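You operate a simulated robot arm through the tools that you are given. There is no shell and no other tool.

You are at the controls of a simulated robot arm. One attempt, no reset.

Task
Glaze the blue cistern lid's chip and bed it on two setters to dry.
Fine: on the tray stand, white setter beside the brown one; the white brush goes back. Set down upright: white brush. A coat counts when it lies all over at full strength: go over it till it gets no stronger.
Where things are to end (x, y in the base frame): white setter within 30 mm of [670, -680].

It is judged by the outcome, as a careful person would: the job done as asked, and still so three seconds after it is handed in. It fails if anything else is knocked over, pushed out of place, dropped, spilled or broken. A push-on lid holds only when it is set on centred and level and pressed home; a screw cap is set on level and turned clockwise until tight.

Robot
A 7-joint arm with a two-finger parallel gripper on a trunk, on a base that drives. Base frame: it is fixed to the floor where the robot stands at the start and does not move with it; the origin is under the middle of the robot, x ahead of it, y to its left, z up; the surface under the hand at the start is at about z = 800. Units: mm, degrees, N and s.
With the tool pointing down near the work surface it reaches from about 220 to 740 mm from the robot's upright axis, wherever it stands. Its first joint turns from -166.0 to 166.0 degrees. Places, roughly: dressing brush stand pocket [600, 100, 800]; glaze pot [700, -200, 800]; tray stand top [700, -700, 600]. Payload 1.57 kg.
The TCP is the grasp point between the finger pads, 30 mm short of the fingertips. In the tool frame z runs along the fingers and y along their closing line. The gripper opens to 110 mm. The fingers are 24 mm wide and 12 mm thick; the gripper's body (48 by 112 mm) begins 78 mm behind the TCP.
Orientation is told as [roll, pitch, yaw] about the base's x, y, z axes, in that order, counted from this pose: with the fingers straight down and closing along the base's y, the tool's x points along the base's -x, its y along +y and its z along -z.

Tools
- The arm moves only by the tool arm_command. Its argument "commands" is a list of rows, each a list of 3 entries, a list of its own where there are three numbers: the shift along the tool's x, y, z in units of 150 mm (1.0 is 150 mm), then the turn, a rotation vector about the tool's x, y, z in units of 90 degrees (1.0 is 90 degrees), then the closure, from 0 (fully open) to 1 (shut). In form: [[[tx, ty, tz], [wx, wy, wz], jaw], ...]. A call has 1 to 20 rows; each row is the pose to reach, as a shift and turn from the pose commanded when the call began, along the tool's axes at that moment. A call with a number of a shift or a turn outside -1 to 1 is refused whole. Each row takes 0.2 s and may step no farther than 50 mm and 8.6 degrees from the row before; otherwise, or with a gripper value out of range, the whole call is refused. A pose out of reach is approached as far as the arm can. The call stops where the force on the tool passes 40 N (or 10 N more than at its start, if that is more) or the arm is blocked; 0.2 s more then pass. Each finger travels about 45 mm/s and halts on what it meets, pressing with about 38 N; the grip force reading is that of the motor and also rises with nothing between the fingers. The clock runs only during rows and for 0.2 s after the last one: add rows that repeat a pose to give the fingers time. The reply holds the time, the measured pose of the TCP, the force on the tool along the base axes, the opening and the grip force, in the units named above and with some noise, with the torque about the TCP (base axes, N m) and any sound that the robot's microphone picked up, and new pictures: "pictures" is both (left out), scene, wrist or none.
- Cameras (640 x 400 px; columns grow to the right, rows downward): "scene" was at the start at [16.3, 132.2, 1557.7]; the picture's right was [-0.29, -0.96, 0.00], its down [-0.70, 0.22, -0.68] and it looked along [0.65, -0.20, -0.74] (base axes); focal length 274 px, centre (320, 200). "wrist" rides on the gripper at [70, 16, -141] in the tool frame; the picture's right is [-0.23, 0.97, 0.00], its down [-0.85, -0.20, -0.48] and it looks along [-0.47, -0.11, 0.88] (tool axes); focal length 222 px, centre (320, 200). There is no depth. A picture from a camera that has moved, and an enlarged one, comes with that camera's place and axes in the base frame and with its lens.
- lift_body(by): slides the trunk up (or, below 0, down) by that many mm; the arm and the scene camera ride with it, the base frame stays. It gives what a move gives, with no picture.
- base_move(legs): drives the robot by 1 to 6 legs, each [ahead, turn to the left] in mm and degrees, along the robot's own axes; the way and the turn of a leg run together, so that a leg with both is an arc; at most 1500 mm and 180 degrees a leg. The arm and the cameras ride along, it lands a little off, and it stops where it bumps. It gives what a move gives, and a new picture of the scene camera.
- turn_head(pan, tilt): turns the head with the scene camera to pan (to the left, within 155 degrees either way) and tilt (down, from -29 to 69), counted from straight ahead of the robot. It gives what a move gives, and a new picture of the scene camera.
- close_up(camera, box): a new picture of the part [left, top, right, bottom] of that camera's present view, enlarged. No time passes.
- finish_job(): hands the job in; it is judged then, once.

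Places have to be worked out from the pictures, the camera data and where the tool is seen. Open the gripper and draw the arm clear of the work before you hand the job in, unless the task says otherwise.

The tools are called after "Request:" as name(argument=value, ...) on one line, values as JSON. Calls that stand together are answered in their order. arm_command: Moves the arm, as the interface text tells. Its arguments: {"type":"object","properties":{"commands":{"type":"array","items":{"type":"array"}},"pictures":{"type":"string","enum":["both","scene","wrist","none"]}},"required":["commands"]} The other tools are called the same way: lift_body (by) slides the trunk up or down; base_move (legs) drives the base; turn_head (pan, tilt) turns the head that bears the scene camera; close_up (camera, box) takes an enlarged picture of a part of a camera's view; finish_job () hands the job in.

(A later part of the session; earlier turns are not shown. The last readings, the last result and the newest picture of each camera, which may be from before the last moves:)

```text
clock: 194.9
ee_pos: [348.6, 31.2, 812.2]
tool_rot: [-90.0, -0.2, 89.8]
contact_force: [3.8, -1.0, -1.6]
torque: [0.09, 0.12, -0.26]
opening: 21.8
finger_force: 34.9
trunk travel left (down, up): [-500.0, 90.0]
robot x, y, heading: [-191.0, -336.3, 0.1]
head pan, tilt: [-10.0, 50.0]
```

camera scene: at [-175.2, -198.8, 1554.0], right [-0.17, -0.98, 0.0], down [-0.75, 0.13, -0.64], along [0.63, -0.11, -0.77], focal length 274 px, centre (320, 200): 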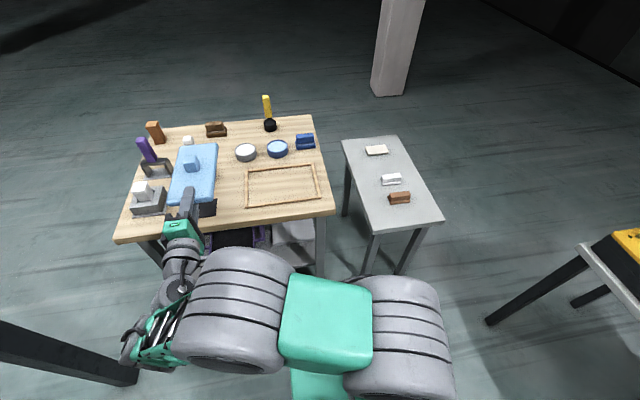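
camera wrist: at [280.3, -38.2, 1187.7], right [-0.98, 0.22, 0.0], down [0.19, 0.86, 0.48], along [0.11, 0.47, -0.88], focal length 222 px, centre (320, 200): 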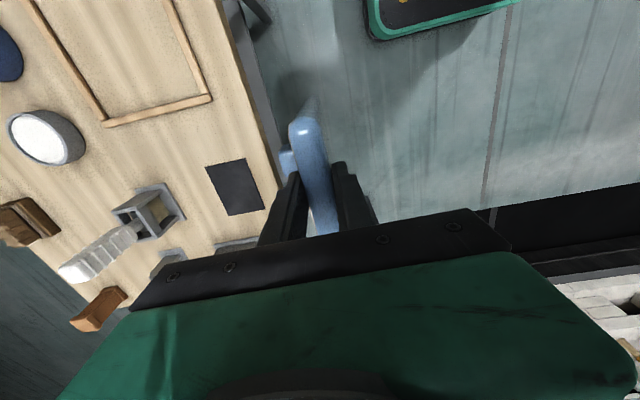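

The lid's weight is back on the bench. I'm opening and withdrawing straight back.

Request:
arm_command(commands=[[[0, 0, 0], [0, 0, 0], 0.8], [[0, 0, 0], [0, 0, 0], 0.6], [[0, 0, 0], [0, 0, 0], 0.45], [[0, 0, 0], [0, 0, 0], 0.4], [[0, 0, -0.2], [0, 0, 0], 0.4], [[0, 0, -0.4], [0, 0, 0], 0.4], [[0, 0, -0.6], [0, 0, 0], 0.4]], pictures="both")

```text
clock: 196.5
ee_pos: [259.3, 32.7, 809.8]
tool_rot: [-89.8, 0.0, 90.1]
contact_force: [-0.2, -0.2, -1.1]
torque: [-0.03, -0.08, 0.02]
opening: 65.8
finger_force: 0.0
trunk travel left (down, up): [-500.0, 90.0]
robot x, y, heading: [-192.4, -343.0, -0.1]
head pan, tilt: [-10.0, 50.0]
camera scene: at [-176.1, -199.3, 1554.1], right [-0.17, -0.98, 0.0], down [-0.75, 0.13, -0.64], along [0.63, -0.11, -0.77], focal length 274 px, centre (320, 200)
camera wrist: at [117.2, -37.9, 795.1], right [0.0, 0.23, -0.97], down [-0.48, 0.86, 0.2], along [0.88, 0.47, 0.11], focal length 222 px, centre (320, 200)
```

scene: 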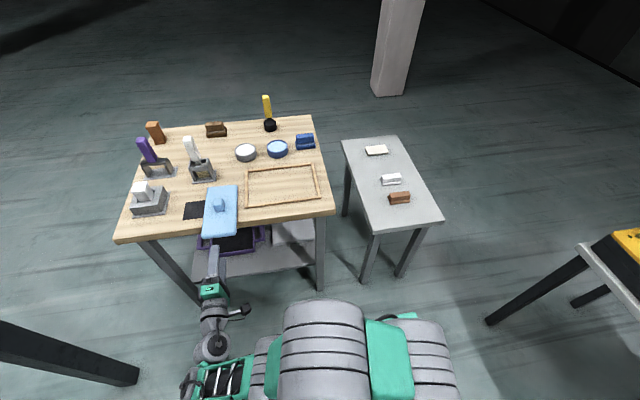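
wrist: 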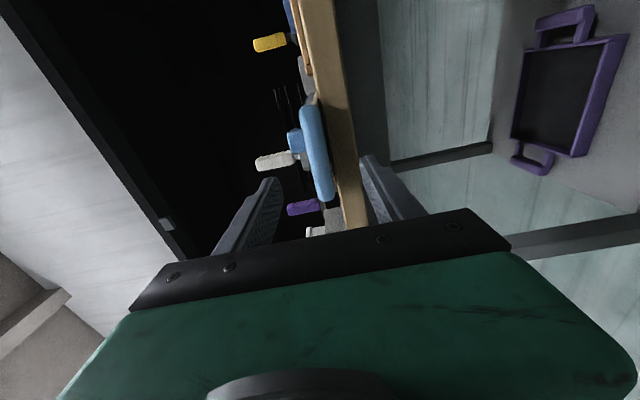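

The lid rests safely. I'm raising the hand, pointing it down again, then driving closer to inspect the far end face from beyond.

Request:
arm_command(commands=[[[0, -0.3, 0], [0, 0, 0], 0.4], [[0, -0.6, 0], [0, 0, 0], 0.4], [[0, -0.9, 0], [0, 0, 0], 0.4], [[0, -1.0, 0.1], [-0.08, 0, 0], 0.4], [[0, -1.0, 0.2], [-0.17, 0, 0], 0.4], [[0, -1.0, 0.2], [-0.26, 0, 0], 0.4], [[0, -1.0, 0.2], [-0.35, 0, 0], 0.4], [[0, -1.0, 0.2], [-0.44, 0, 0], 0.4], [[0, -1.0, 0.2], [-0.53, 0, 0], 0.4], [[0, -1.0, 0.2], [-0.62, 0, 0], 0.4], [[0, -1.0, 0.2], [-0.71, 0, 0], 0.4], [[0, -1.0, 0.2], [-0.8, 0, 0], 0.4], [[0, -1.0, 0.2], [-0.89, 0, 0], 0.4], [[0, -1.0, 0.2], [-0.98, 0, 0], 0.4]], pictures="none")

Request:
arm_command(commands=[[[0, 0, -0.3], [-0.02, 0, 0.09], 0.4], [[0, 0, -0.5], [-0.02, 0, 0.18], 0.4], [[0, 0, -0.6], [-0.02, 0, 0.27], 0.4]], pictures="none")

Request:
base_move(legs=[[200, 0]])

```text
clock: 199.5
ee_pos: [289.5, 31.1, 961.3]
tool_rot: [-1.7, 0.1, 89.8]
contact_force: [0.3, -0.3, 0.6]
torque: [-0.04, -0.01, 0.0]
opening: 66.0
finger_force: 0.0
trunk travel left (down, up): [-500.0, 90.0]
robot x, y, heading: [-193.8, -344.1, -0.3]
head pan, tilt: [-10.0, 50.0]
```

```text
clock: 200.3
ee_pos: [288.3, 31.5, 1052.7]
tool_rot: [0.2, -0.3, 65.5]
contact_force: [0.5, 0.3, 0.0]
torque: [0.04, -0.01, 0.01]
opening: 65.9
finger_force: 0.0
trunk travel left (down, up): [-500.0, 90.0]
robot x, y, heading: [-193.5, -339.9, -0.0]
head pan, tilt: [-10.0, 50.0]
```

```text
clock: 201.9
ee_pos: [488.7, 34.6, 1052.7]
tool_rot: [0.2, -0.4, 65.9]
contact_force: [0.0, 0.2, 0.3]
torque: [-0.02, 0.0, 0.0]
opening: 66.0
finger_force: 0.1
trunk travel left (down, up): [-500.0, 90.0]
robot x, y, heading: [9.0, -339.7, 0.2]
head pan, tilt: [-10.0, 50.0]
camera scene: at [25.3, -199.0, 1554.0], right [-0.17, -0.99, 0.0], down [-0.76, 0.13, -0.64], along [0.63, -0.11, -0.77], focal length 274 px, centre (320, 200)
```

scene: 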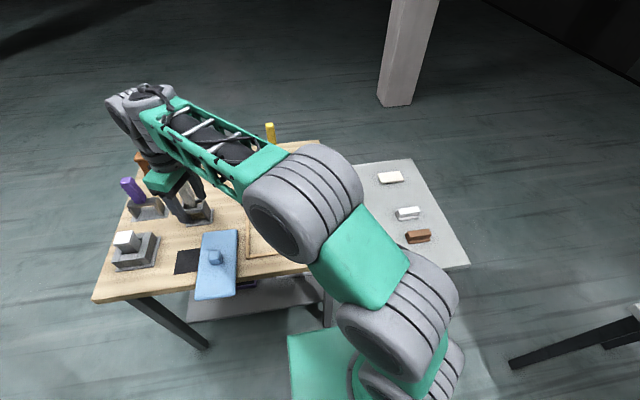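

Robot at (9,-340). I'm turning the hand so its camera sits beyond the lid's far end and looks back at it.

Request:
arm_command(commands=[[[-0.03, -0.07, 0], [0, 0, -0.09], 0.4], [[-0.06, -0.14, 0], [0, 0, -0.18], 0.4], [[-0.09, -0.21, 0], [0, 0, -0.27], 0.4], [[-0.12, -0.28, 0], [0, 0, -0.36], 0.4], [[-0.163, -0.366, 0], [0, 0, -0.45], 0.4], [[-0.163, -0.366, 0], [0, 0, -0.54], 0.4], [[-0.163, -0.366, 0], [0, 0, -0.63], 0.4], [[-0.163, -0.366, 0], [0, 0, -0.72], 0.4], [[-0.163, -0.366, 0], [0, 0, -0.81], 0.4], [[-0.163, -0.366, 0], [0, 0, -0.9], 0.4], [[-0.163, -0.366, 0], [0, 0, -0.99], 0.4]], pictures="both")

```text
clock: 204.3
ee_pos: [548.0, 33.9, 1054.4]
tool_rot: [-0.4, -0.2, 155.2]
contact_force: [-0.2, -0.8, 0.0]
torque: [0.01, 0.0, 0.01]
opening: 66.1
finger_force: 0.1
trunk travel left (down, up): [-500.0, 90.0]
robot x, y, heading: [5.3, -341.2, -0.1]
head pan, tilt: [-10.0, 50.0]
camera scene: at [24.9, -199.1, 1554.1], right [-0.17, -0.99, 0.0], down [-0.76, 0.13, -0.64], along [0.63, -0.11, -0.77], focal length 274 px, centre (320, 200)
camera wrist: at [603.4, -10.7, 1194.6], right [-0.62, -0.79, -0.01], down [-0.69, 0.54, 0.48], along [-0.38, 0.3, -0.88], focal length 222 px, centre (320, 200)
```

scene: 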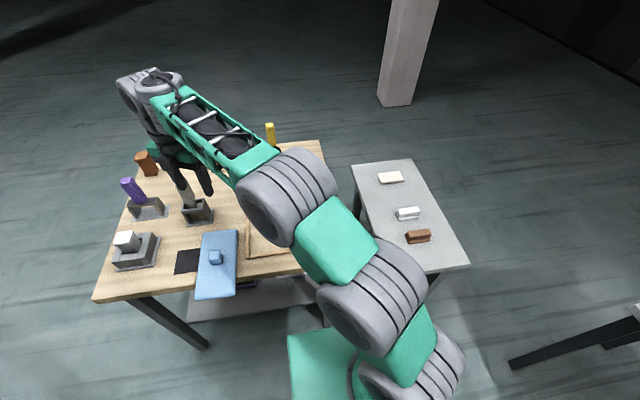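
wrist: 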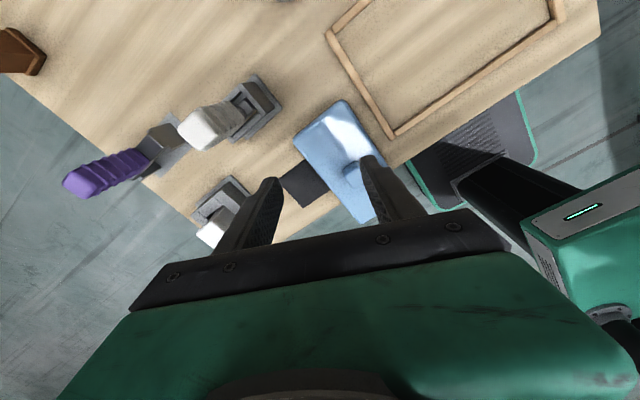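

Request:
close_up(camera="wrist", box=[280, 80, 400, 180])

Request:
close_up(camera="wrist", box=[170, 60, 300, 160])

```text
4.00 times, centred on (340, 130) of wrist
camera zoom: at [603.4, -10.7, 1194.6], right [-0.62, -0.79, -0.01], down [-0.69, 0.54, 0.48], along [-0.38, 0.3, -0.88], focal length 888 px, centre (240, 480)
```

zoom: 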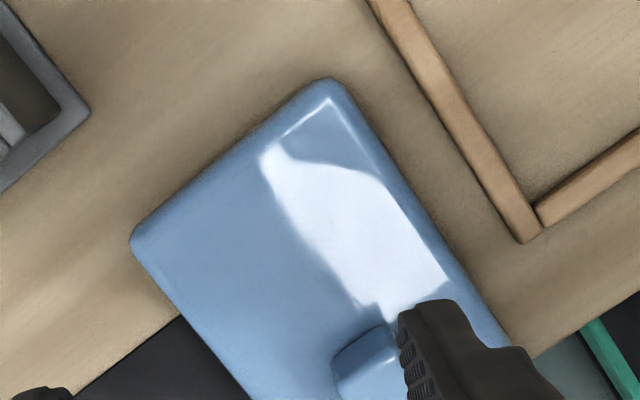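

```text
4.00 times, centred on (235, 110) of wrist
camera zoom: at [603.4, -10.7, 1194.6], right [-0.62, -0.79, -0.01], down [-0.69, 0.54, 0.48], along [-0.38, 0.3, -0.88], focal length 888 px, centre (660, 560)
```

zoom: 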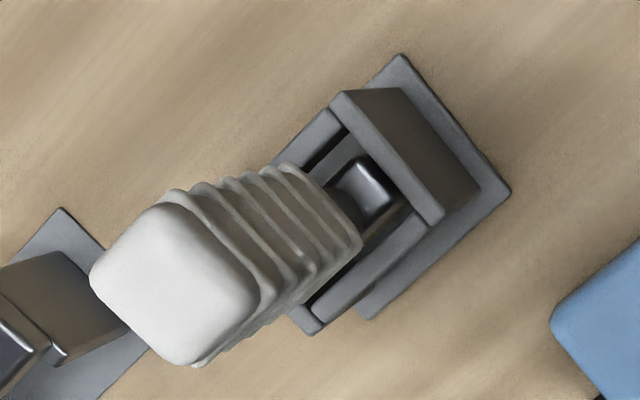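

The far end looks clean too. I'll check the near end face and the whole lid once more from the head at high zoom.

Request:
close_up(camera="scene", box=[185, 225, 245, 305])

Request:
close_up(camera="scene", box=[190, 275, 245, 305])

```text
5.00 times, centred on (215, 265) of scene
camera zoom: at [24.9, -199.1, 1554.1], right [-0.17, -0.99, 0.0], down [-0.76, 0.13, -0.64], along [0.63, -0.11, -0.77], focal length 1371 px, centre (845, -125)
```

zoom: 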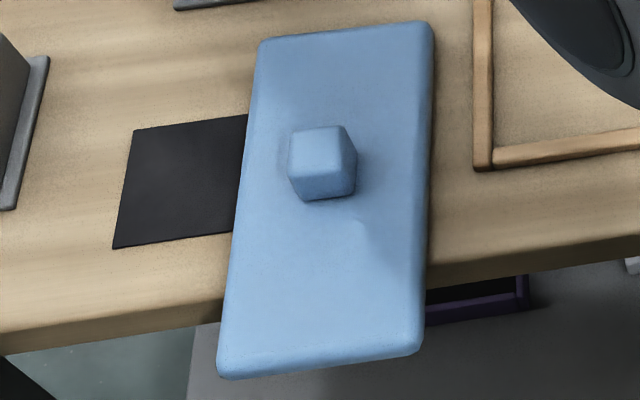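

```text
11.64 times, centred on (218, 290) of scene
camera zoom: at [24.9, -199.1, 1554.1], right [-0.17, -0.99, 0.0], down [-0.76, 0.13, -0.64], along [0.63, -0.11, -0.77], focal length 3190 px, centre (1513, -847)
```

zoom: 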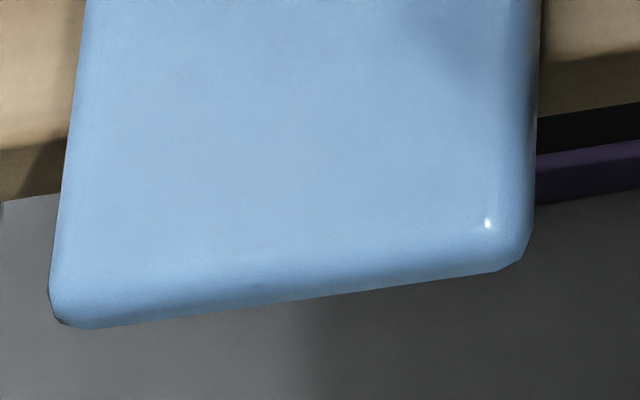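

No chip shows yet. I'll scan the lid's top surface section by section at very high zoom, in case the mark is faint.

Request:
close_up(camera="scene", box=[195, 225, 245, 255])

Request:
close_up(camera="scene", box=[190, 248, 245, 280])

```text
12.80 times, centred on (220, 240) of scene
camera zoom: at [24.9, -199.1, 1554.1], right [-0.17, -0.99, 0.0], down [-0.76, 0.13, -0.64], along [0.63, -0.11, -0.77], focal length 3509 px, centre (1600, -312)
```

zoom: 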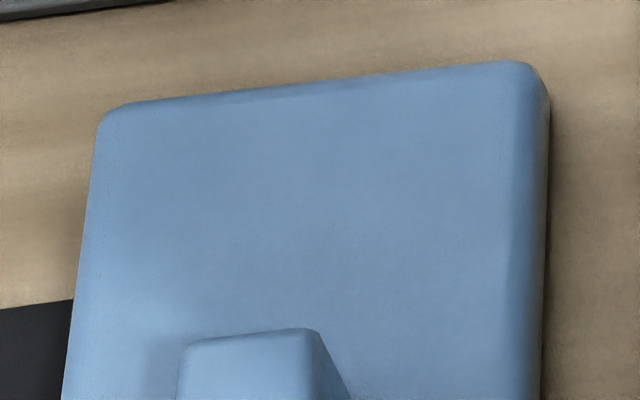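

```text
11.64 times, centred on (218, 264) of scene
camera zoom: at [24.9, -199.1, 1554.1], right [-0.17, -0.99, 0.0], down [-0.76, 0.13, -0.64], along [0.63, -0.11, -0.77], focal length 3190 px, centre (1513, -545)
```

zoom: 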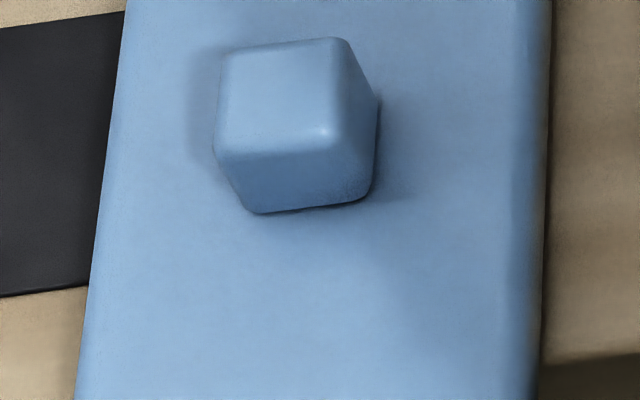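

The top is spotless. I'll check the other objects: the lower shelf under the bench, and the pieces on the tray stand.

Request:
close_up(camera="scene", box=[180, 265, 350, 345])

Request:
close_up(camera="scene", box=[350, 155, 470, 265])

Request:
turn_head(pan=20, tilt=50)

```text
3.76 times, centred on (265, 305) of scene
camera zoom: at [24.9, -199.1, 1554.1], right [-0.17, -0.99, 0.0], down [-0.76, 0.13, -0.64], along [0.63, -0.11, -0.77], focal length 1032 px, centre (527, -195)
```

zoom: 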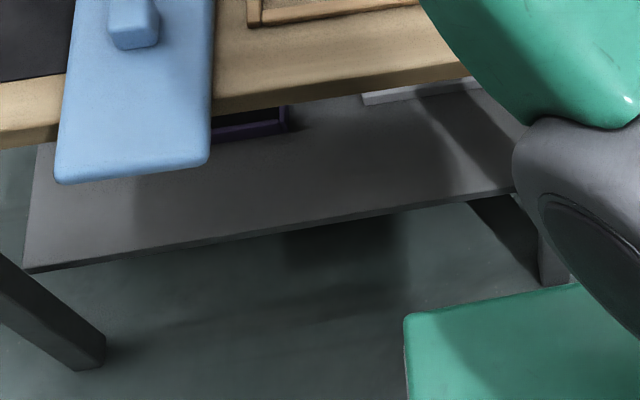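

```text
3.64 times, centred on (410, 210) of scene
camera zoom: at [24.9, -199.1, 1554.1], right [-0.17, -0.99, 0.0], down [-0.76, 0.13, -0.64], along [0.63, -0.11, -0.77], focal length 997 px, centre (-7, 164)
```

zoom: 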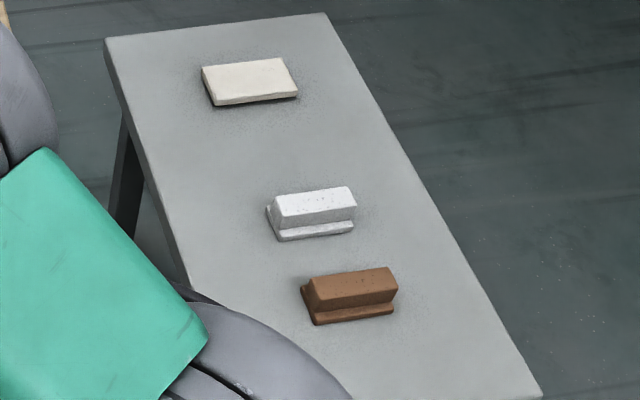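

```text
clock: 205.3
ee_pos: [547.2, 34.2, 1052.7]
tool_rot: [-0.5, -0.2, 154.8]
contact_force: [0.4, 0.7, 0.3]
torque: [0.0, -0.01, 0.02]
opening: 66.0
finger_force: 0.1
trunk travel left (down, up): [-500.0, 90.0]
robot x, y, heading: [10.9, -344.2, 0.5]
head pan, tilt: [20.0, 50.0]
camera scene: at [21.3, -159.5, 1554.1], right [0.35, -0.94, 0.0], down [-0.72, -0.26, -0.64], along [0.6, 0.22, -0.77], focal length 274 px, centre (320, 200)
```

scene: 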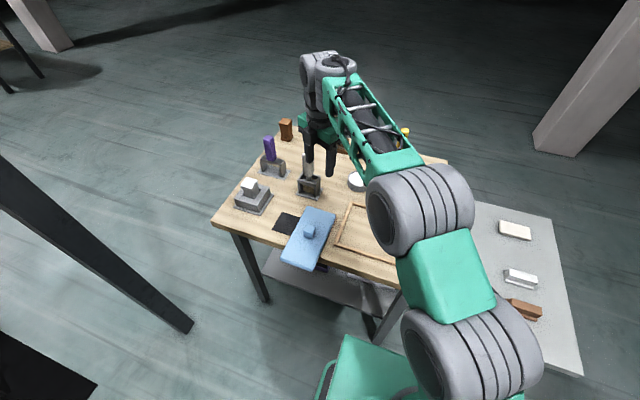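

Nothing else blue stands out. I'll check the inside of the empty wooden frame too, in case the chip is a loose piece there.

Request:
turn_head(pan=-2, tilt=55)

Request:
close_up(camera="scene", box=[240, 120, 340, 230])

```text
clock: 206.1
ee_pos: [548.1, 35.0, 1052.8]
tool_rot: [-0.4, -0.2, 154.9]
contact_force: [-0.5, -0.3, 0.4]
torque: [-0.03, -0.02, 0.02]
opening: 66.0
finger_force: 0.0
trunk travel left (down, up): [-500.0, 90.0]
robot x, y, heading: [11.3, -337.8, 0.3]
head pan, tilt: [-2.0, 55.0]
camera scene: at [21.1, -188.2, 1547.6], right [-0.03, -1.0, 0.0], down [-0.82, 0.02, -0.57], along [0.57, -0.02, -0.82], focal length 274 px, centre (320, 200)
```

scene: 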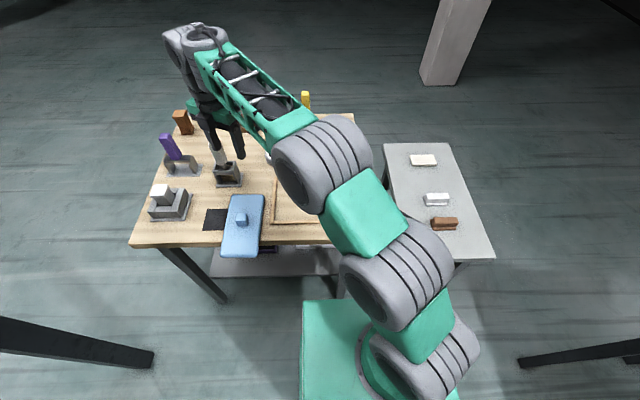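

```text
3.64 times, centred on (290, 175) of scene
camera zoom: at [21.1, -188.2, 1547.6], right [-0.03, -1.0, 0.0], down [-0.82, 0.02, -0.57], along [0.57, -0.02, -0.82], focal length 997 px, centre (429, 291)
```

zoom: 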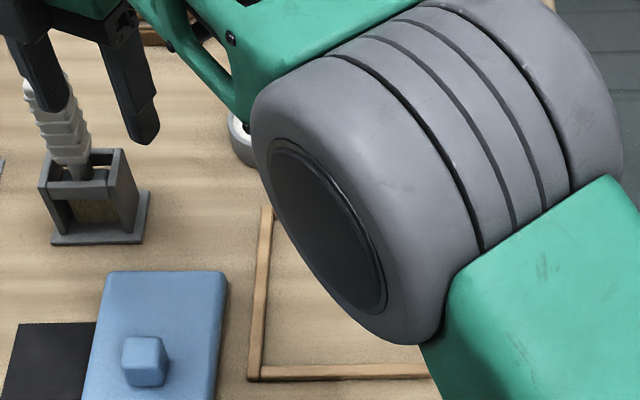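

The frame is empty. One spot I haven't seen well is the lid's left long side near its overhanging end, which was hidden by a finger earlier. I'm swinging the wrist camera round to the left to look at it.

Request:
arm_command(commands=[[[0, 0, 0], [0, 0, 0.09], 0.4], [[0, 0, 0], [0, 0, 0.18], 0.4], [[0, 0, 0], [0, 0, 0.27], 0.4], [[0, 0, 0], [0, 0, 0.36], 0.4], [[0, 0, 0], [0, 0, 0.45], 0.4], [[0, 0, 0], [0, 0, 0.54], 0.4], [[0, 0, 0], [0, 0, 0.63], 0.4], [[0, 0, 0], [0, 0, 0.72], 0.4], [[0, 0, 0], [0, 0, 0.81], 0.4], [[0, 0, 0], [0, 0, 0.9], 0.4], [[0, 0, 0], [0, 0, 0.99], 0.4]], pictures="none")

Request:
arm_command(commands=[[[0, 0, 0], [0, 0, 0.09], 0.4], [[0, 0, 0], [0, 0, 0.18], 0.4], [[0, 0, 0], [0, 0, 0.27], 0.4], [[0, 0, 0], [0, 0, 0.36], 0.4], [[0, 0, 0], [0, 0, 0.45], 0.4], [[0, 0, 0], [0, 0, 0.54], 0.4], [[0, 0, 0], [0, 0, 0.63], 0.4], [[0, 0, 0], [0, 0, 0.72], 0.4], [[0, 0, 0], [0, 0, 0.81], 0.4], [[0, 0, 0], [0, 0, 0.9], 0.4], [[0, 0, 0], [0, 0, 0.99], 0.4]], pictures="none")

Request:
arm_command(commands=[[[0, 0, 0], [0, 0, 0.09], 0.4], [[0, 0, 0], [0, 0, 0.18], 0.4], [[0, 0, 0], [0, 0, 0.27], 0.4], [[0, 0, 0], [0, 0, 0.36], 0.4], [[0, 0, 0], [0, 0, 0.45], 0.4], [[0, 0, 0], [0, 0, 0.54], 0.4], [[0, 0, 0], [0, 0, 0.63], 0.4], [[0, 0, 0], [0, 0, 0.72], 0.4]], pictures="wrist")

```text
clock: 208.5
ee_pos: [548.5, 33.9, 1052.8]
tool_rot: [0.1, -0.4, 65.6]
contact_force: [0.0, -0.6, 1.4]
torque: [0.03, 0.0, -0.01]
opening: 66.1
finger_force: 0.1
trunk travel left (down, up): [-500.0, 90.0]
robot x, y, heading: [9.0, -340.7, 0.3]
head pan, tilt: [-2.0, 55.0]
```

```text
clock: 210.9
ee_pos: [548.6, 33.9, 1053.9]
tool_rot: [0.4, 0.1, -23.3]
contact_force: [0.4, 0.2, 0.3]
torque: [0.01, -0.04, 0.01]
opening: 66.1
finger_force: 0.0
trunk travel left (down, up): [-500.0, 90.0]
robot x, y, heading: [9.2, -345.2, 0.2]
head pan, tilt: [-2.0, 55.0]
```

```text
clock: 212.7
ee_pos: [547.0, 34.7, 1051.7]
tool_rot: [0.1, 0.4, -88.1]
contact_force: [-0.3, 0.1, 0.4]
torque: [-0.01, 0.0, 0.0]
opening: 65.8
finger_force: 0.1
trunk travel left (down, up): [-500.0, 90.0]
robot x, y, heading: [5.8, -341.9, 0.1]
head pan, tilt: [-2.0, 55.0]
camera wrist: at [560.3, 104.2, 1194.8], right [0.98, -0.2, 0.0], down [-0.17, -0.86, 0.47], along [-0.09, -0.46, -0.88], focal length 222 px, centre (320, 200)
```

wrist: 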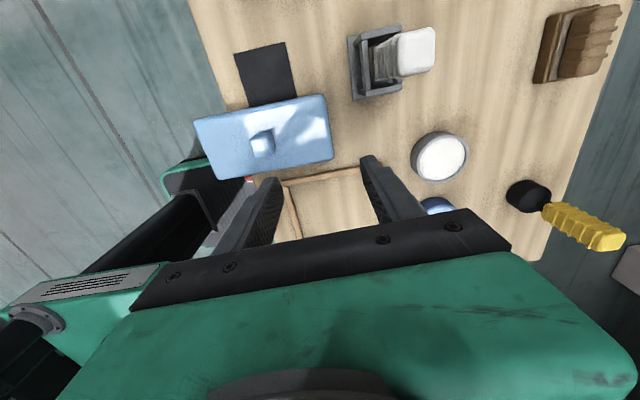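

I'm moving the hand left and lower so that the left long side comes into view.

Request:
arm_command(commands=[[[0.15, -0.17, 0.1], [0, 0, 0], 0.4], [[0.3, -0.34, 0.2], [0, 0, 0], 0.4], [[0.45, -0.51, 0.3], [0, 0, 0], 0.4], [[0.6, -0.68, 0.4], [0, 0, 0], 0.4], [[0.75, -0.8, 0.47], [0, 0, 0], 0.4]], pictures="wrist")

Request:
close_up(camera="wrist", box=[180, 60, 460, 240])

```text
clock: 213.9
ee_pos: [422.7, 144.2, 983.1]
tool_rot: [0.1, 0.5, -88.1]
contact_force: [0.0, -0.7, -0.1]
torque: [0.02, 0.01, 0.02]
opening: 66.0
finger_force: 0.1
trunk travel left (down, up): [-500.0, 90.0]
robot x, y, heading: [10.8, -338.8, 0.3]
head pan, tilt: [-2.0, 55.0]
camera wrist: at [435.7, 213.8, 1125.3], right [0.98, -0.19, 0.0], down [-0.17, -0.87, 0.47], along [-0.09, -0.46, -0.88], focal length 222 px, centre (320, 200)
```

wrist: 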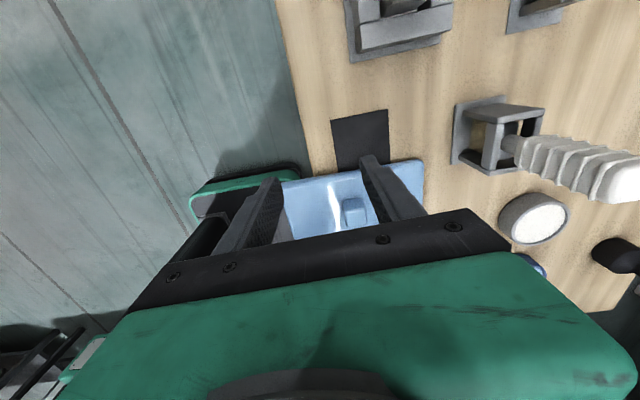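

```text
2.22 times, centred on (320, 150) of wrist
camera zoom: at [435.7, 213.8, 1125.3], right [0.98, -0.19, 0.0], down [-0.17, -0.87, 0.47], along [-0.09, -0.46, -0.88], focal length 494 px, centre (320, 311)
```

zoom: 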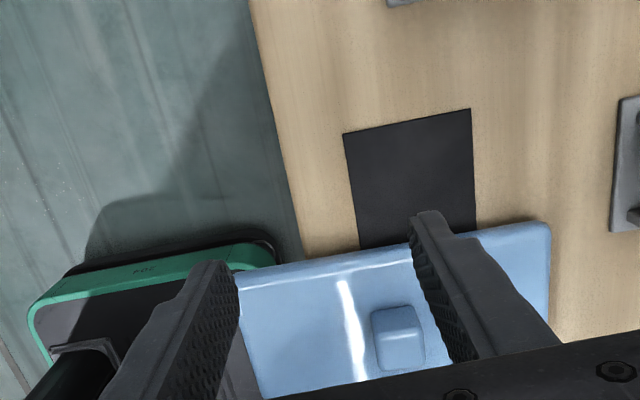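

The left finger still hides the near corner. I'm shifting the hand toward the robot and opening the fingers wider to see it.

Request:
arm_command(commands=[[[0.1, -0.2, 0], [0, 0, 0], 0], [[0.2, -0.4, 0], [0, 0, 0], 0], [[0.2, -0.4, 0], [0, 0, 0], 0]], pictures="none")

Request:
close_up(camera="wrist", box=[230, 80, 450, 230])

```text
clock: 214.7
ee_pos: [361.7, 171.4, 984.0]
tool_rot: [0.0, 0.4, -88.0]
contact_force: [0.4, 0.1, -0.1]
torque: [-0.04, -0.01, -0.01]
opening: 109.8
finger_force: 0.1
trunk travel left (down, up): [-500.0, 90.0]
robot x, y, heading: [8.0, -345.3, 0.1]
head pan, tilt: [-2.0, 55.0]
```

```text
2.67 times, centred on (340, 155) of wrist
camera zoom: at [375.5, 239.9, 1126.1], right [0.98, -0.19, 0.0], down [-0.17, -0.87, 0.47], along [-0.09, -0.46, -0.88], focal length 592 px, centre (267, 320)
```

zoom: 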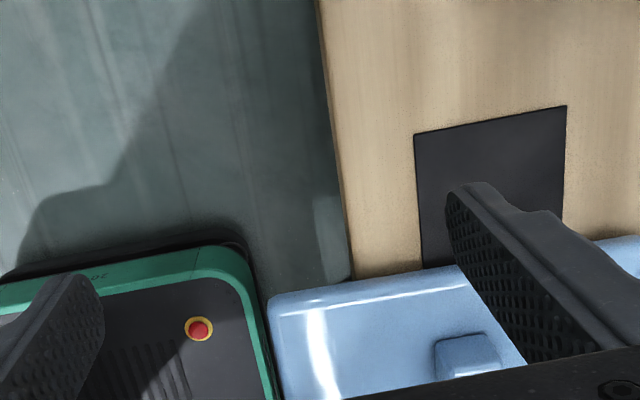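

No chip on this corner either. The only unseen spot is the small part of the underside the finger covered, so I'll turn the lid over onto the setters and inspect that face in full light. First I'm driving back for the end grip.

Request:
base_move(legs=[[-200, 0]])

Request:
arm_command(commands=[[[-0.25, 0.2, 0], [0, 0, 0.006], 0.4], [[-0.5, 0.4, 0], [0, 0, 0.012], 0.4], [[-0.75, 0.6, 0], [0, 0, 0.02], 0.4], [[-0.92, 0.8, 0], [0, 0, 0.02], 0.4]], pictures="scene")

```text
clock: 216.3
ee_pos: [164.1, 170.7, 983.9]
tool_rot: [0.2, 0.5, -88.2]
contact_force: [-0.6, 0.0, -0.3]
torque: [-0.02, -0.01, -0.06]
opening: 110.0
finger_force: 0.1
trunk travel left (down, up): [-500.0, 90.0]
robot x, y, heading: [-190.2, -338.9, 0.1]
head pan, tilt: [-2.0, 55.0]
camera scene: at [-178.5, -188.9, 1547.6], right [-0.03, -1.0, 0.0], down [-0.82, 0.03, -0.57], along [0.57, -0.02, -0.82], focal length 274 px, centre (320, 200)
```

scene: 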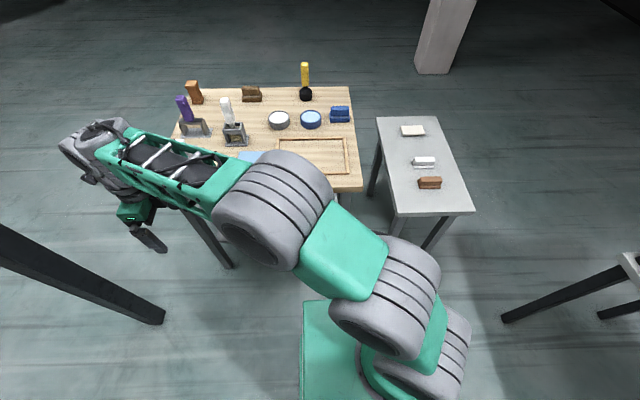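

```text
clock: 217.3
ee_pos: [285.7, 32.9, 985.9]
tool_rot: [0.0, 0.4, -89.9]
contact_force: [-0.2, -0.1, -0.3]
torque: [-0.01, 0.0, 0.0]
opening: 65.9
finger_force: 0.0
trunk travel left (down, up): [-500.0, 90.0]
robot x, y, heading: [-189.9, -344.4, 0.0]
head pan, tilt: [-2.0, 55.0]
camera scene: at [-177.9, -189.1, 1547.6], right [-0.03, -1.0, 0.0], down [-0.82, 0.03, -0.57], along [0.57, -0.02, -0.82], focal length 274 px, centre (320, 200)
```

scene: 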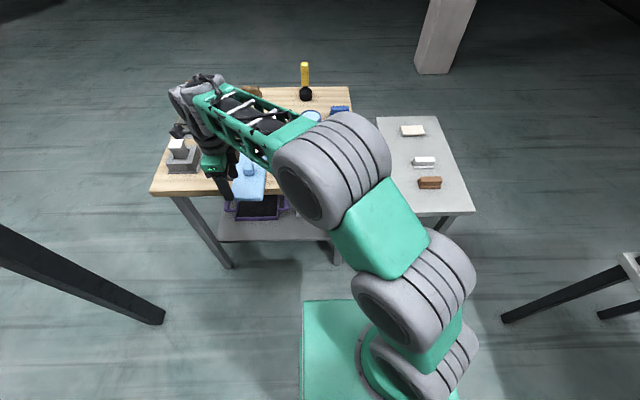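

Before turning it over, a cheaper check: I'll look up at the overhanging end from below with the camera-under pose. I'm turning to yaw 0.

Request:
arm_command(commands=[[[0, -0.02, 0], [0, 0, -0.09], 0.4], [[0, -0.05, 0], [0, 0, -0.18], 0.4], [[0, -0.08, 0], [0, 0, -0.27], 0.4], [[0, -0.11, 0], [0, 0, -0.36], 0.4], [[0, -0.14, 0], [0, 0, -0.45], 0.4], [[0, -0.15, 0], [0, 0, -0.54], 0.4], [[0, -0.15, 0], [0, 0, -0.63], 0.4], [[0, -0.15, 0], [0, 0, -0.72], 0.4], [[0, -0.15, 0], [0, 0, -0.81], 0.4], [[0, -0.15, 0], [0, 0, -0.9], 0.4], [[0, -0.15, 0], [0, 0, -0.99], 0.4]], pictures="none")

Request:
arm_command(commands=[[[0, 0, 0], [0, -0.09, 0], 1], [[0, 0, 0], [0, -0.18, 0], 1], [[0, 0, 0], [0, -0.27, 0], 1], [[0, 0, 0], [0, -0.36, 0], 1], [[0, 0, 0], [0, -0.45, 0], 1], [[0, 0, 0], [0, -0.54, 0], 1], [[0, 0, 0], [0, -0.63, 0], 1], [[0, 0, 0], [0, -0.72, 0], 1], [[0, 0, 0], [0, -0.81, 0], 1], [[0, 0, 0], [0, -0.9, 0], 1], [[0, 0, 0], [0, -0.99, 0], 1]], pictures="scene")

```text
clock: 219.7
ee_pos: [268.0, 35.1, 982.7]
tool_rot: [0.5, 0.0, -0.6]
contact_force: [0.2, 0.4, 0.3]
torque: [0.04, 0.01, -0.02]
opening: 66.1
finger_force: 0.0
trunk travel left (down, up): [-500.0, 90.0]
robot x, y, heading: [-185.8, -339.8, 0.2]
head pan, tilt: [-2.0, 55.0]
```

```text
clock: 222.1
ee_pos: [266.4, 35.5, 985.4]
tool_rot: [39.3, -89.1, -40.1]
contact_force: [0.5, 0.8, 0.7]
torque: [0.04, 0.08, -0.02]
opening: 0.0
finger_force: 21.6
trunk travel left (down, up): [-500.0, 90.0]
robot x, y, heading: [-194.1, -342.4, 0.4]
head pan, tilt: [-2.0, 55.0]
camera scene: at [-178.4, -190.4, 1547.7], right [-0.03, -1.0, 0.0], down [-0.82, 0.03, -0.57], along [0.57, -0.02, -0.82], focal length 274 px, centre (320, 200)
```

scene: 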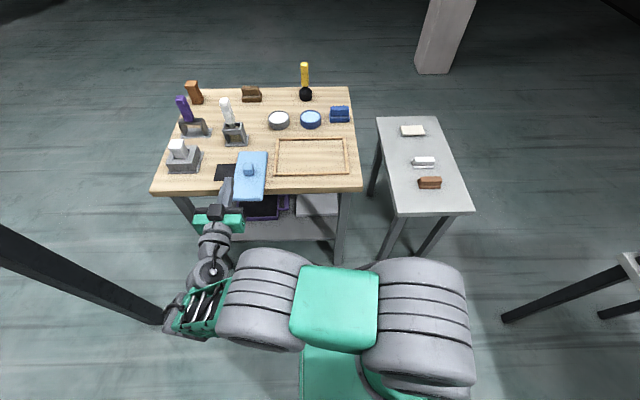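

The hand points forward with the camera beneath. I'm lowering in front of the bench to look up under the overhang.

Request:
arm_command(commands=[[[0.25, 0, 0], [0, 0, 0], 1], [[0.5, 0, 0], [0, 0, 0], 1], [[0.75, 0, 0], [0, 0, 0], 1], [[1.0, 0, 0], [0, 0, 0], 1]], pictures="none")

Request:
arm_command(commands=[[[0.2, 0, -0.05], [0, 0, 0], 1], [[0.45, 0, -0.1], [0, 0, 0], 1]], pictures="wrist")

Request:
close_up(camera="wrist", box=[200, 60, 440, 230])

```text
clock: 223.1
ee_pos: [265.1, 35.4, 836.2]
tool_rot: [28.8, -88.9, -29.5]
contact_force: [-0.2, 0.5, 0.3]
torque: [0.01, 0.02, 0.01]
opening: 0.0
finger_force: 21.3
trunk travel left (down, up): [-500.0, 90.0]
robot x, y, heading: [-189.8, -343.1, 0.2]
head pan, tilt: [-2.0, 55.0]
```

```text
clock: 223.7
ee_pos: [256.1, 37.5, 768.2]
tool_rot: [19.7, -88.5, -20.1]
contact_force: [-0.4, 0.0, -0.1]
torque: [0.0, 0.03, 0.03]
opening: 0.0
finger_force: 21.4
out of reach, approached as far as the arm can: row 2
trunk travel left (down, up): [-500.0, 90.0]
robot x, y, heading: [-191.7, -341.6, 0.2]
head pan, tilt: [-2.0, 55.0]
camera wrist: at [113.3, 55.8, 702.3], right [0.01, 0.97, 0.24], down [-0.46, -0.2, 0.86], along [0.89, -0.12, 0.44], focal length 222 px, centre (320, 200)
```

wrist: 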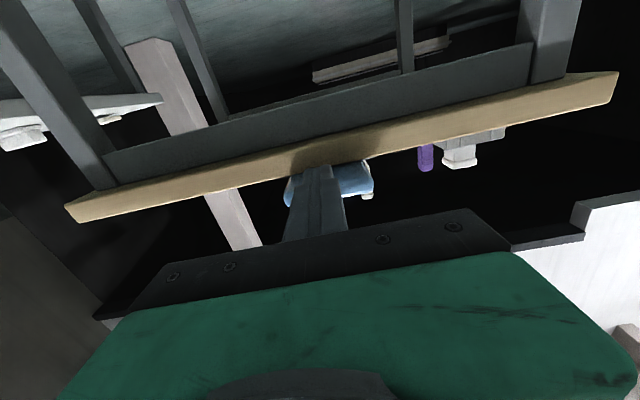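

```text
2.35 times, centred on (320, 145) of wrist
camera zoom: at [113.3, 55.8, 702.3], right [0.01, 0.97, 0.24], down [-0.46, -0.2, 0.86], along [0.89, -0.12, 0.44], focal length 523 px, centre (320, 329)
```

zoom: 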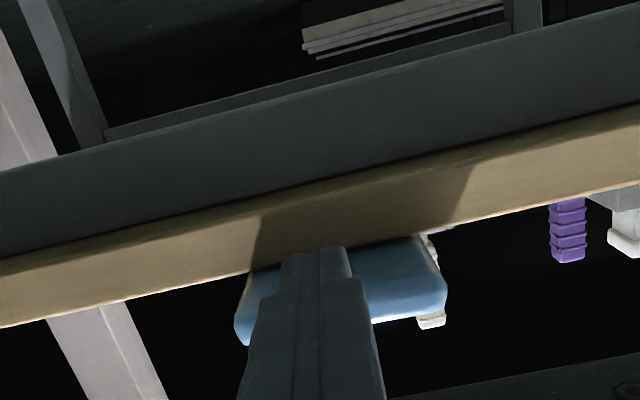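

The closed fingers hide the middle, so I'm opening them to see between.

Request:
arm_command(commands=[[[0, 0, 0], [0, 0, 0], 0], [[0, 0, 0], [0, 0, 0], 0], [[0, 0, 0], [0, 0, 0], 0], [[0, 0, 0], [0, 0, 0], 0], [[0, 0, 0], [0, 0, 0], 0], [[0, 0, 0], [0, 0, 0], 0]], pictures="none")

Request:
close_up(camera="wrist", box=[260, 140, 400, 230])

```text
clock: 225.1
ee_pos: [257.2, 37.9, 767.6]
tool_rot: [18.1, -88.4, -18.6]
contact_force: [-0.1, 1.6, -1.2]
torque: [-0.02, 0.0, 0.01]
opening: 109.8
finger_force: 0.0
trunk travel left (down, up): [-500.0, 90.0]
robot x, y, heading: [-183.8, -340.0, 0.1]
head pan, tilt: [-2.0, 55.0]
```

```text
4.44 times, centred on (330, 185) of wrist
camera zoom: at [113.3, 55.5, 702.4], right [0.01, 0.97, 0.23], down [-0.46, -0.2, 0.86], along [0.89, -0.12, 0.44], focal length 987 px, centre (276, 267)
```

zoom: 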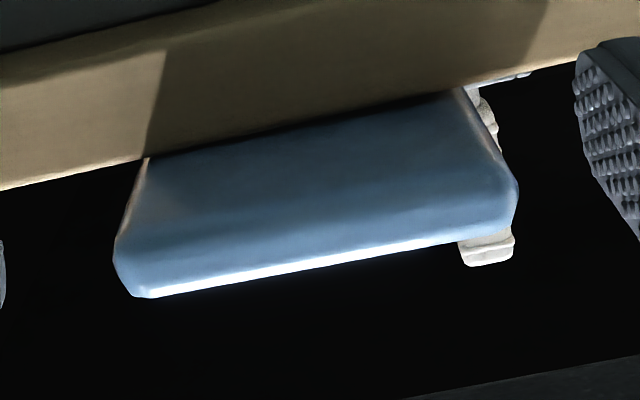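

The whole underside is clean. What I've seen worst is the far end face (the lid's original right end): a white streak showed there in an early picture. I'll raise the hand, point it down, and drive forward for a proper look from beyond.

Request:
arm_command(commands=[[[-0.3, 0, 0], [0, 0, 0], 1], [[-0.6, 0, 0], [0, 0, 0], 1], [[-0.9, 0, 0], [0, 0, 0], 1], [[-1.0, 0, 0], [0, 0.09, 0], 1], [[-1.0, 0, 0], [0, 0.18, 0], 1], [[-1.0, 0, 0], [0, 0.27, 0], 1], [[-1.0, 0, 0], [0, 0.36, 0], 1], [[-1.0, 0, 0.1], [0, 0.45, 0], 1], [[-1.0, 0, 0.2], [0, 0.54, 0], 1], [[-1.0, 0, 0.2], [0, 0.63, 0], 1], [[-1.0, 0, 0.2], [0, 0.72, 0], 1], [[-1.0, 0, 0.2], [0, 0.81, 0], 1], [[-1.0, 0, 0.2], [0, 0.9, 0], 1], [[-1.0, 0, 0.2], [0, 0.985, 0], 1]], pictures="none")

Request:
arm_command(commands=[[[0, 0, -0.3], [0, 0, -0.09], 1], [[0, 0, -0.6], [0, 0, -0.18], 1], [[0, 0, -0.8], [0, 0, -0.27], 1], [[0, 0, -0.8], [0, 0, -0.36], 1], [[0, 0, -0.8], [0, 0, -0.45], 1], [[0, 0, -0.8], [0, 0, -0.54], 1], [[0, 0, -0.8], [0, 0, -0.63], 1], [[0, 0, -0.8], [0, 0, -0.72], 1], [[0, 0, -0.8], [0, 0, -0.81], 1], [[0, 0, -0.8], [0, 0, -0.9], 1], [[0, 0, -0.8], [0, 0, -0.99], 1]], pictures="none")

Request:
arm_command(commands=[[[0, 0, 0], [0, 0, -0.09], 1], [[0, 0, 0], [0, 0, -0.18], 1], [[0, 0, 0], [0, 0, -0.27], 1], [[0, 0, 0], [0, 0, -0.36], 1], [[0, 0, 0], [0, 0, -0.45], 1], [[0, 0, 0], [0, 0, -0.54], 1], [[0, 0, 0], [0, 0, -0.63], 1], [[0, 0, 0], [0, 0, -0.72], 1], [[0, 0, 0], [0, 0, -0.81], 1], [[0, 0, 0], [0, 0, -0.9], 1]], pictures="none")

Request:
base_move(legs=[[285, 0]])

```text
clock: 228.1
ee_pos: [288.1, 36.1, 916.1]
tool_rot: [0.5, -0.3, -0.8]
contact_force: [-1.5, -0.4, -0.3]
torque: [0.02, -0.02, 0.01]
opening: 0.0
finger_force: 21.3
trunk travel left (down, up): [-500.0, 90.0]
robot x, y, heading: [-189.7, -337.1, 0.1]
head pan, tilt: [-2.0, 55.0]
```

```text
clock: 230.5
ee_pos: [286.4, 34.7, 1034.5]
tool_rot: [-0.5, -0.5, 88.4]
contact_force: [-0.5, -0.3, -1.3]
torque: [0.0, -0.02, 0.02]
opening: 0.0
finger_force: 21.3
trunk travel left (down, up): [-500.0, 90.0]
robot x, y, heading: [-186.0, -340.8, 0.1]
head pan, tilt: [-2.0, 55.0]
```

```text
clock: 232.7
ee_pos: [286.6, 35.6, 1035.5]
tool_rot: [-0.5, 0.4, 169.4]
contact_force: [-0.2, 0.7, 0.4]
torque: [0.04, 0.02, 0.02]
opening: 0.2
finger_force: 20.7
trunk travel left (down, up): [-500.0, 90.0]
robot x, y, heading: [-190.9, -339.5, 0.3]
head pan, tilt: [-2.0, 55.0]
```

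```text
clock: 234.7
ee_pos: [577.7, 37.2, 1035.9]
tool_rot: [-0.6, 0.3, 169.3]
contact_force: [0.0, -0.4, -1.3]
torque: [0.01, -0.05, -0.01]
opening: 0.0
finger_force: 21.5
trunk travel left (down, up): [-500.0, 90.0]
robot x, y, heading: [99.8, -341.9, 0.4]
head pan, tilt: [-2.0, 55.0]
camera scene: at [113.8, -188.1, 1547.5], right [-0.03, -1.0, 0.0], down [-0.82, 0.03, -0.57], along [0.57, -0.02, -0.82], focal length 274 px, centre (320, 200)
```

scene: 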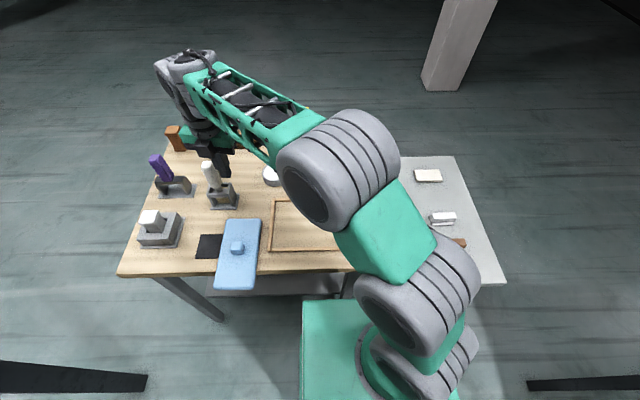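

I'm moving a bit farther out and lower, so that the camera looks back at the lid's far end.

Request:
arm_command(commands=[[[0.17, 0.03, 0.1], [0, 0, 0], 1], [[0.34, 0.06, 0.25], [0, 0, 0], 1], [[0.505, 0.085, 0.4], [0, 0, 0], 1], [[0.505, 0.085, 0.5], [0, 0, 0], 1]], pictures="wrist")

Request:
close_up(camera="wrist", box=[230, 80, 430, 230])

```text
clock: 235.7
ee_pos: [648.4, 9.4, 962.7]
tool_rot: [-0.5, 0.4, 169.4]
contact_force: [0.1, -0.2, 0.4]
torque: [0.01, 0.01, 0.01]
opening: 0.0
finger_force: 21.0
trunk travel left (down, up): [-500.0, 90.0]
robot x, y, heading: [104.3, -342.6, -0.1]
head pan, tilt: [-2.0, 55.0]
camera wrist: at [712.9, -20.6, 1104.7], right [-0.4, -0.92, -0.01], down [-0.81, 0.35, 0.47], along [-0.43, 0.2, -0.88], focal length 222 px, centre (320, 200)
```

wrist: 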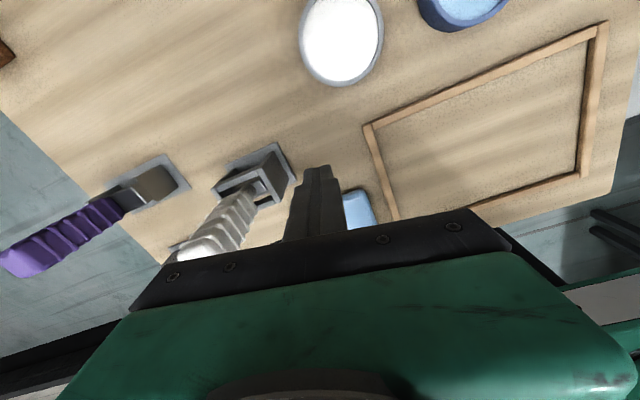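

```text
2.67 times, centred on (330, 155) of wrist
camera zoom: at [712.9, -20.6, 1104.7], right [-0.4, -0.92, -0.01], down [-0.81, 0.35, 0.47], along [-0.43, 0.2, -0.88], focal length 592 px, centre (293, 320)
```

zoom: 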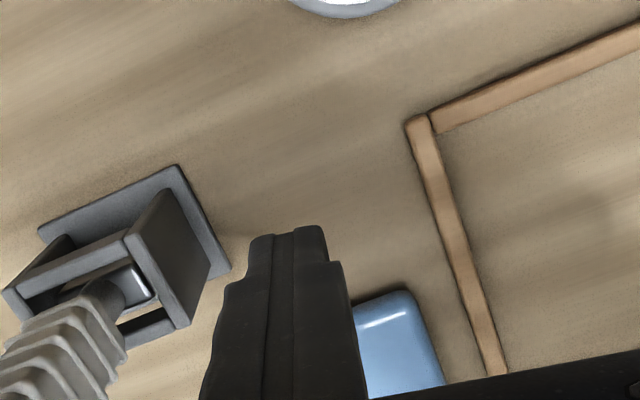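

The closed fingers cover the lid's end. I'm opening them moderately (the brush is still clear) to see between.

Request:
arm_command(commands=[[[0, 0, 0], [0, 0, 0], 0.6], [[0, 0, 0], [0, 0, 0], 0.25], [[0, 0, 0], [0, 0, 0], 0.25], [[0, 0, 0], [0, 0, 0], 0.25], [[0, 0, 0], [0, 0, 0], 0.25]], pictures="none")

Request:
close_up(camera="wrist", box=[260, 140, 420, 240])

```text
clock: 236.9
ee_pos: [648.3, 9.3, 962.7]
tool_rot: [-0.5, 0.5, 169.3]
contact_force: [0.6, 0.3, -0.5]
torque: [0.02, 0.01, -0.01]
opening: 82.5
finger_force: 0.0
trunk travel left (down, up): [-500.0, 90.0]
robot x, y, heading: [99.2, -344.4, 0.1]
head pan, tilt: [-2.0, 55.0]
```

```text
4.00 times, centred on (340, 190) of wrist
camera zoom: at [712.5, -20.5, 1105.0], right [-0.4, -0.91, -0.01], down [-0.81, 0.35, 0.47], along [-0.43, 0.2, -0.88], focal length 888 px, centre (240, 240)
```

zoom: 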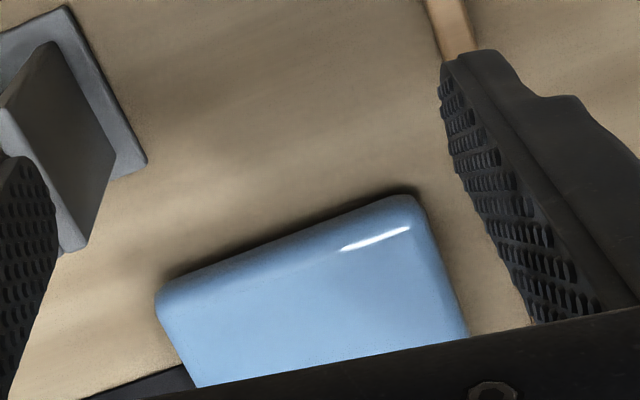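

The far end is clean as well, so the lid shows no visible mark on any face; the coat may only show once brushed on. I'll put the lid back in its frame, where it's stable, and then try the brush. First I'm going back over the knob.

Request:
arm_command(commands=[[[0, 0, -0.2], [0, 0, 0], 0.4], [[-0.2, 0.02, -0.35], [0, 0, -0.03], 0.4], [[-0.5, 0.04, -0.35], [0, 0, -0.06], 0.4], [[-0.8, 0.06, -0.35], [0, 0, -0.09], 0.4], [[-1.0, 0.08, -0.35], [0, 0, -0.118], 0.4]], pictures="none")

Request:
arm_command(commands=[[[-0.15, 0, 0.1], [0, 0, 0], 0.4], [[-0.32, 0, 0.3], [0, 0, 0], 0.4], [[-0.32, 0, 0.55], [0, 0, 0], 0.4]], pictures="both")

```text
clock: 238.1
ee_pos: [498.2, 26.2, 1012.0]
tool_rot: [-0.4, 0.4, 180.1]
contact_force: [0.5, -0.7, 0.3]
torque: [-0.01, -0.01, -0.02]
opening: 66.0
finger_force: 0.1
trunk travel left (down, up): [-500.0, 90.0]
robot x, y, heading: [100.0, -336.9, 0.4]
head pan, tilt: [-2.0, 55.0]
```

```text
clock: 238.9
ee_pos: [449.9, 26.5, 930.2]
tool_rot: [-0.4, 0.5, 180.0]
contact_force: [0.2, -0.8, -0.1]
torque: [-0.02, 0.0, 0.02]
opening: 66.1
finger_force: 0.2
trunk travel left (down, up): [-500.0, 90.0]
robot x, y, heading: [104.5, -338.1, 0.0]
head pan, tilt: [-2.0, 55.0]
camera scene: at [113.5, -187.9, 1547.6], right [-0.03, -1.0, 0.0], down [-0.82, 0.03, -0.57], along [0.57, -0.02, -0.82], focal length 274 px, centre (320, 200)
camera wrist: at [518.1, 8.7, 1072.2], right [-0.23, -0.97, -0.01], down [-0.86, 0.2, 0.47], along [-0.46, 0.12, -0.88], focal length 222 px, centre (320, 200)
```

scene: 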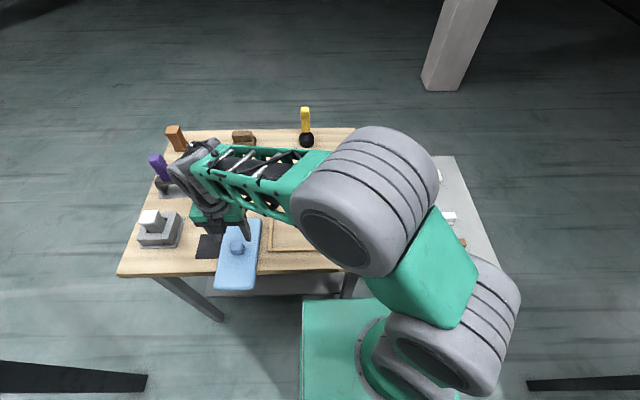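
wrist: 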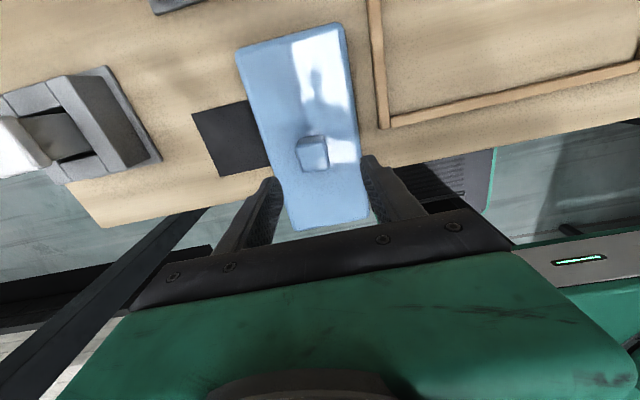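

The knob reads near (455,31). I'm centring, levelling, and descending to grip it.

Request:
arm_command(commands=[[[0.033, -0.033, 0.15], [-0.0044, -0.0055, 0], 0.4], [[0.033, -0.033, 0.3], [-0.0044, -0.0055, 0], 0.4], [[0.033, -0.033, 0.42], [-0.0044, -0.0055, 0], 0.4]], pictures="wrist")

Request:
close_up(camera="wrist", box=[220, 60, 420, 240])

```text
clock: 239.7
ee_pos: [457.9, 32.2, 865.8]
tool_rot: [-0.1, -0.1, 180.1]
contact_force: [1.0, 0.2, -0.2]
torque: [0.02, 0.01, -0.01]
opening: 65.7
finger_force: 0.0
trunk travel left (down, up): [-500.0, 90.0]
robot x, y, heading: [102.1, -340.1, 0.2]
head pan, tilt: [-2.0, 55.0]
camera wrist: at [527.0, 16.0, 1008.7], right [-0.23, -0.97, 0.0], down [-0.86, 0.2, 0.48], along [-0.47, 0.11, -0.88], focal length 222 px, centre (320, 200)
```

wrist: 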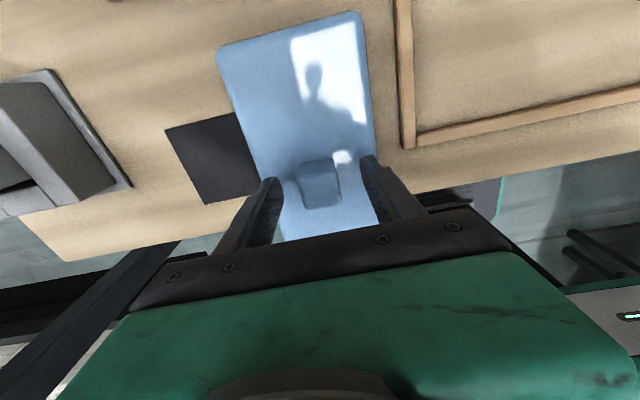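

```text
2.22 times, centred on (320, 150) of wrist
camera zoom: at [527.0, 16.0, 1008.7], right [-0.23, -0.97, 0.0], down [-0.86, 0.2, 0.48], along [-0.47, 0.11, -0.88], focal length 494 px, centre (320, 311)
```

zoom: 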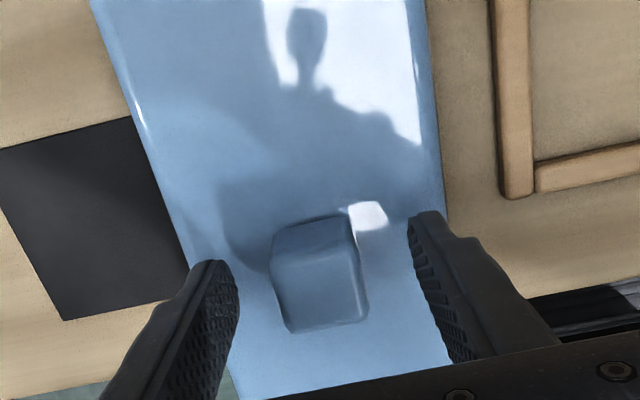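

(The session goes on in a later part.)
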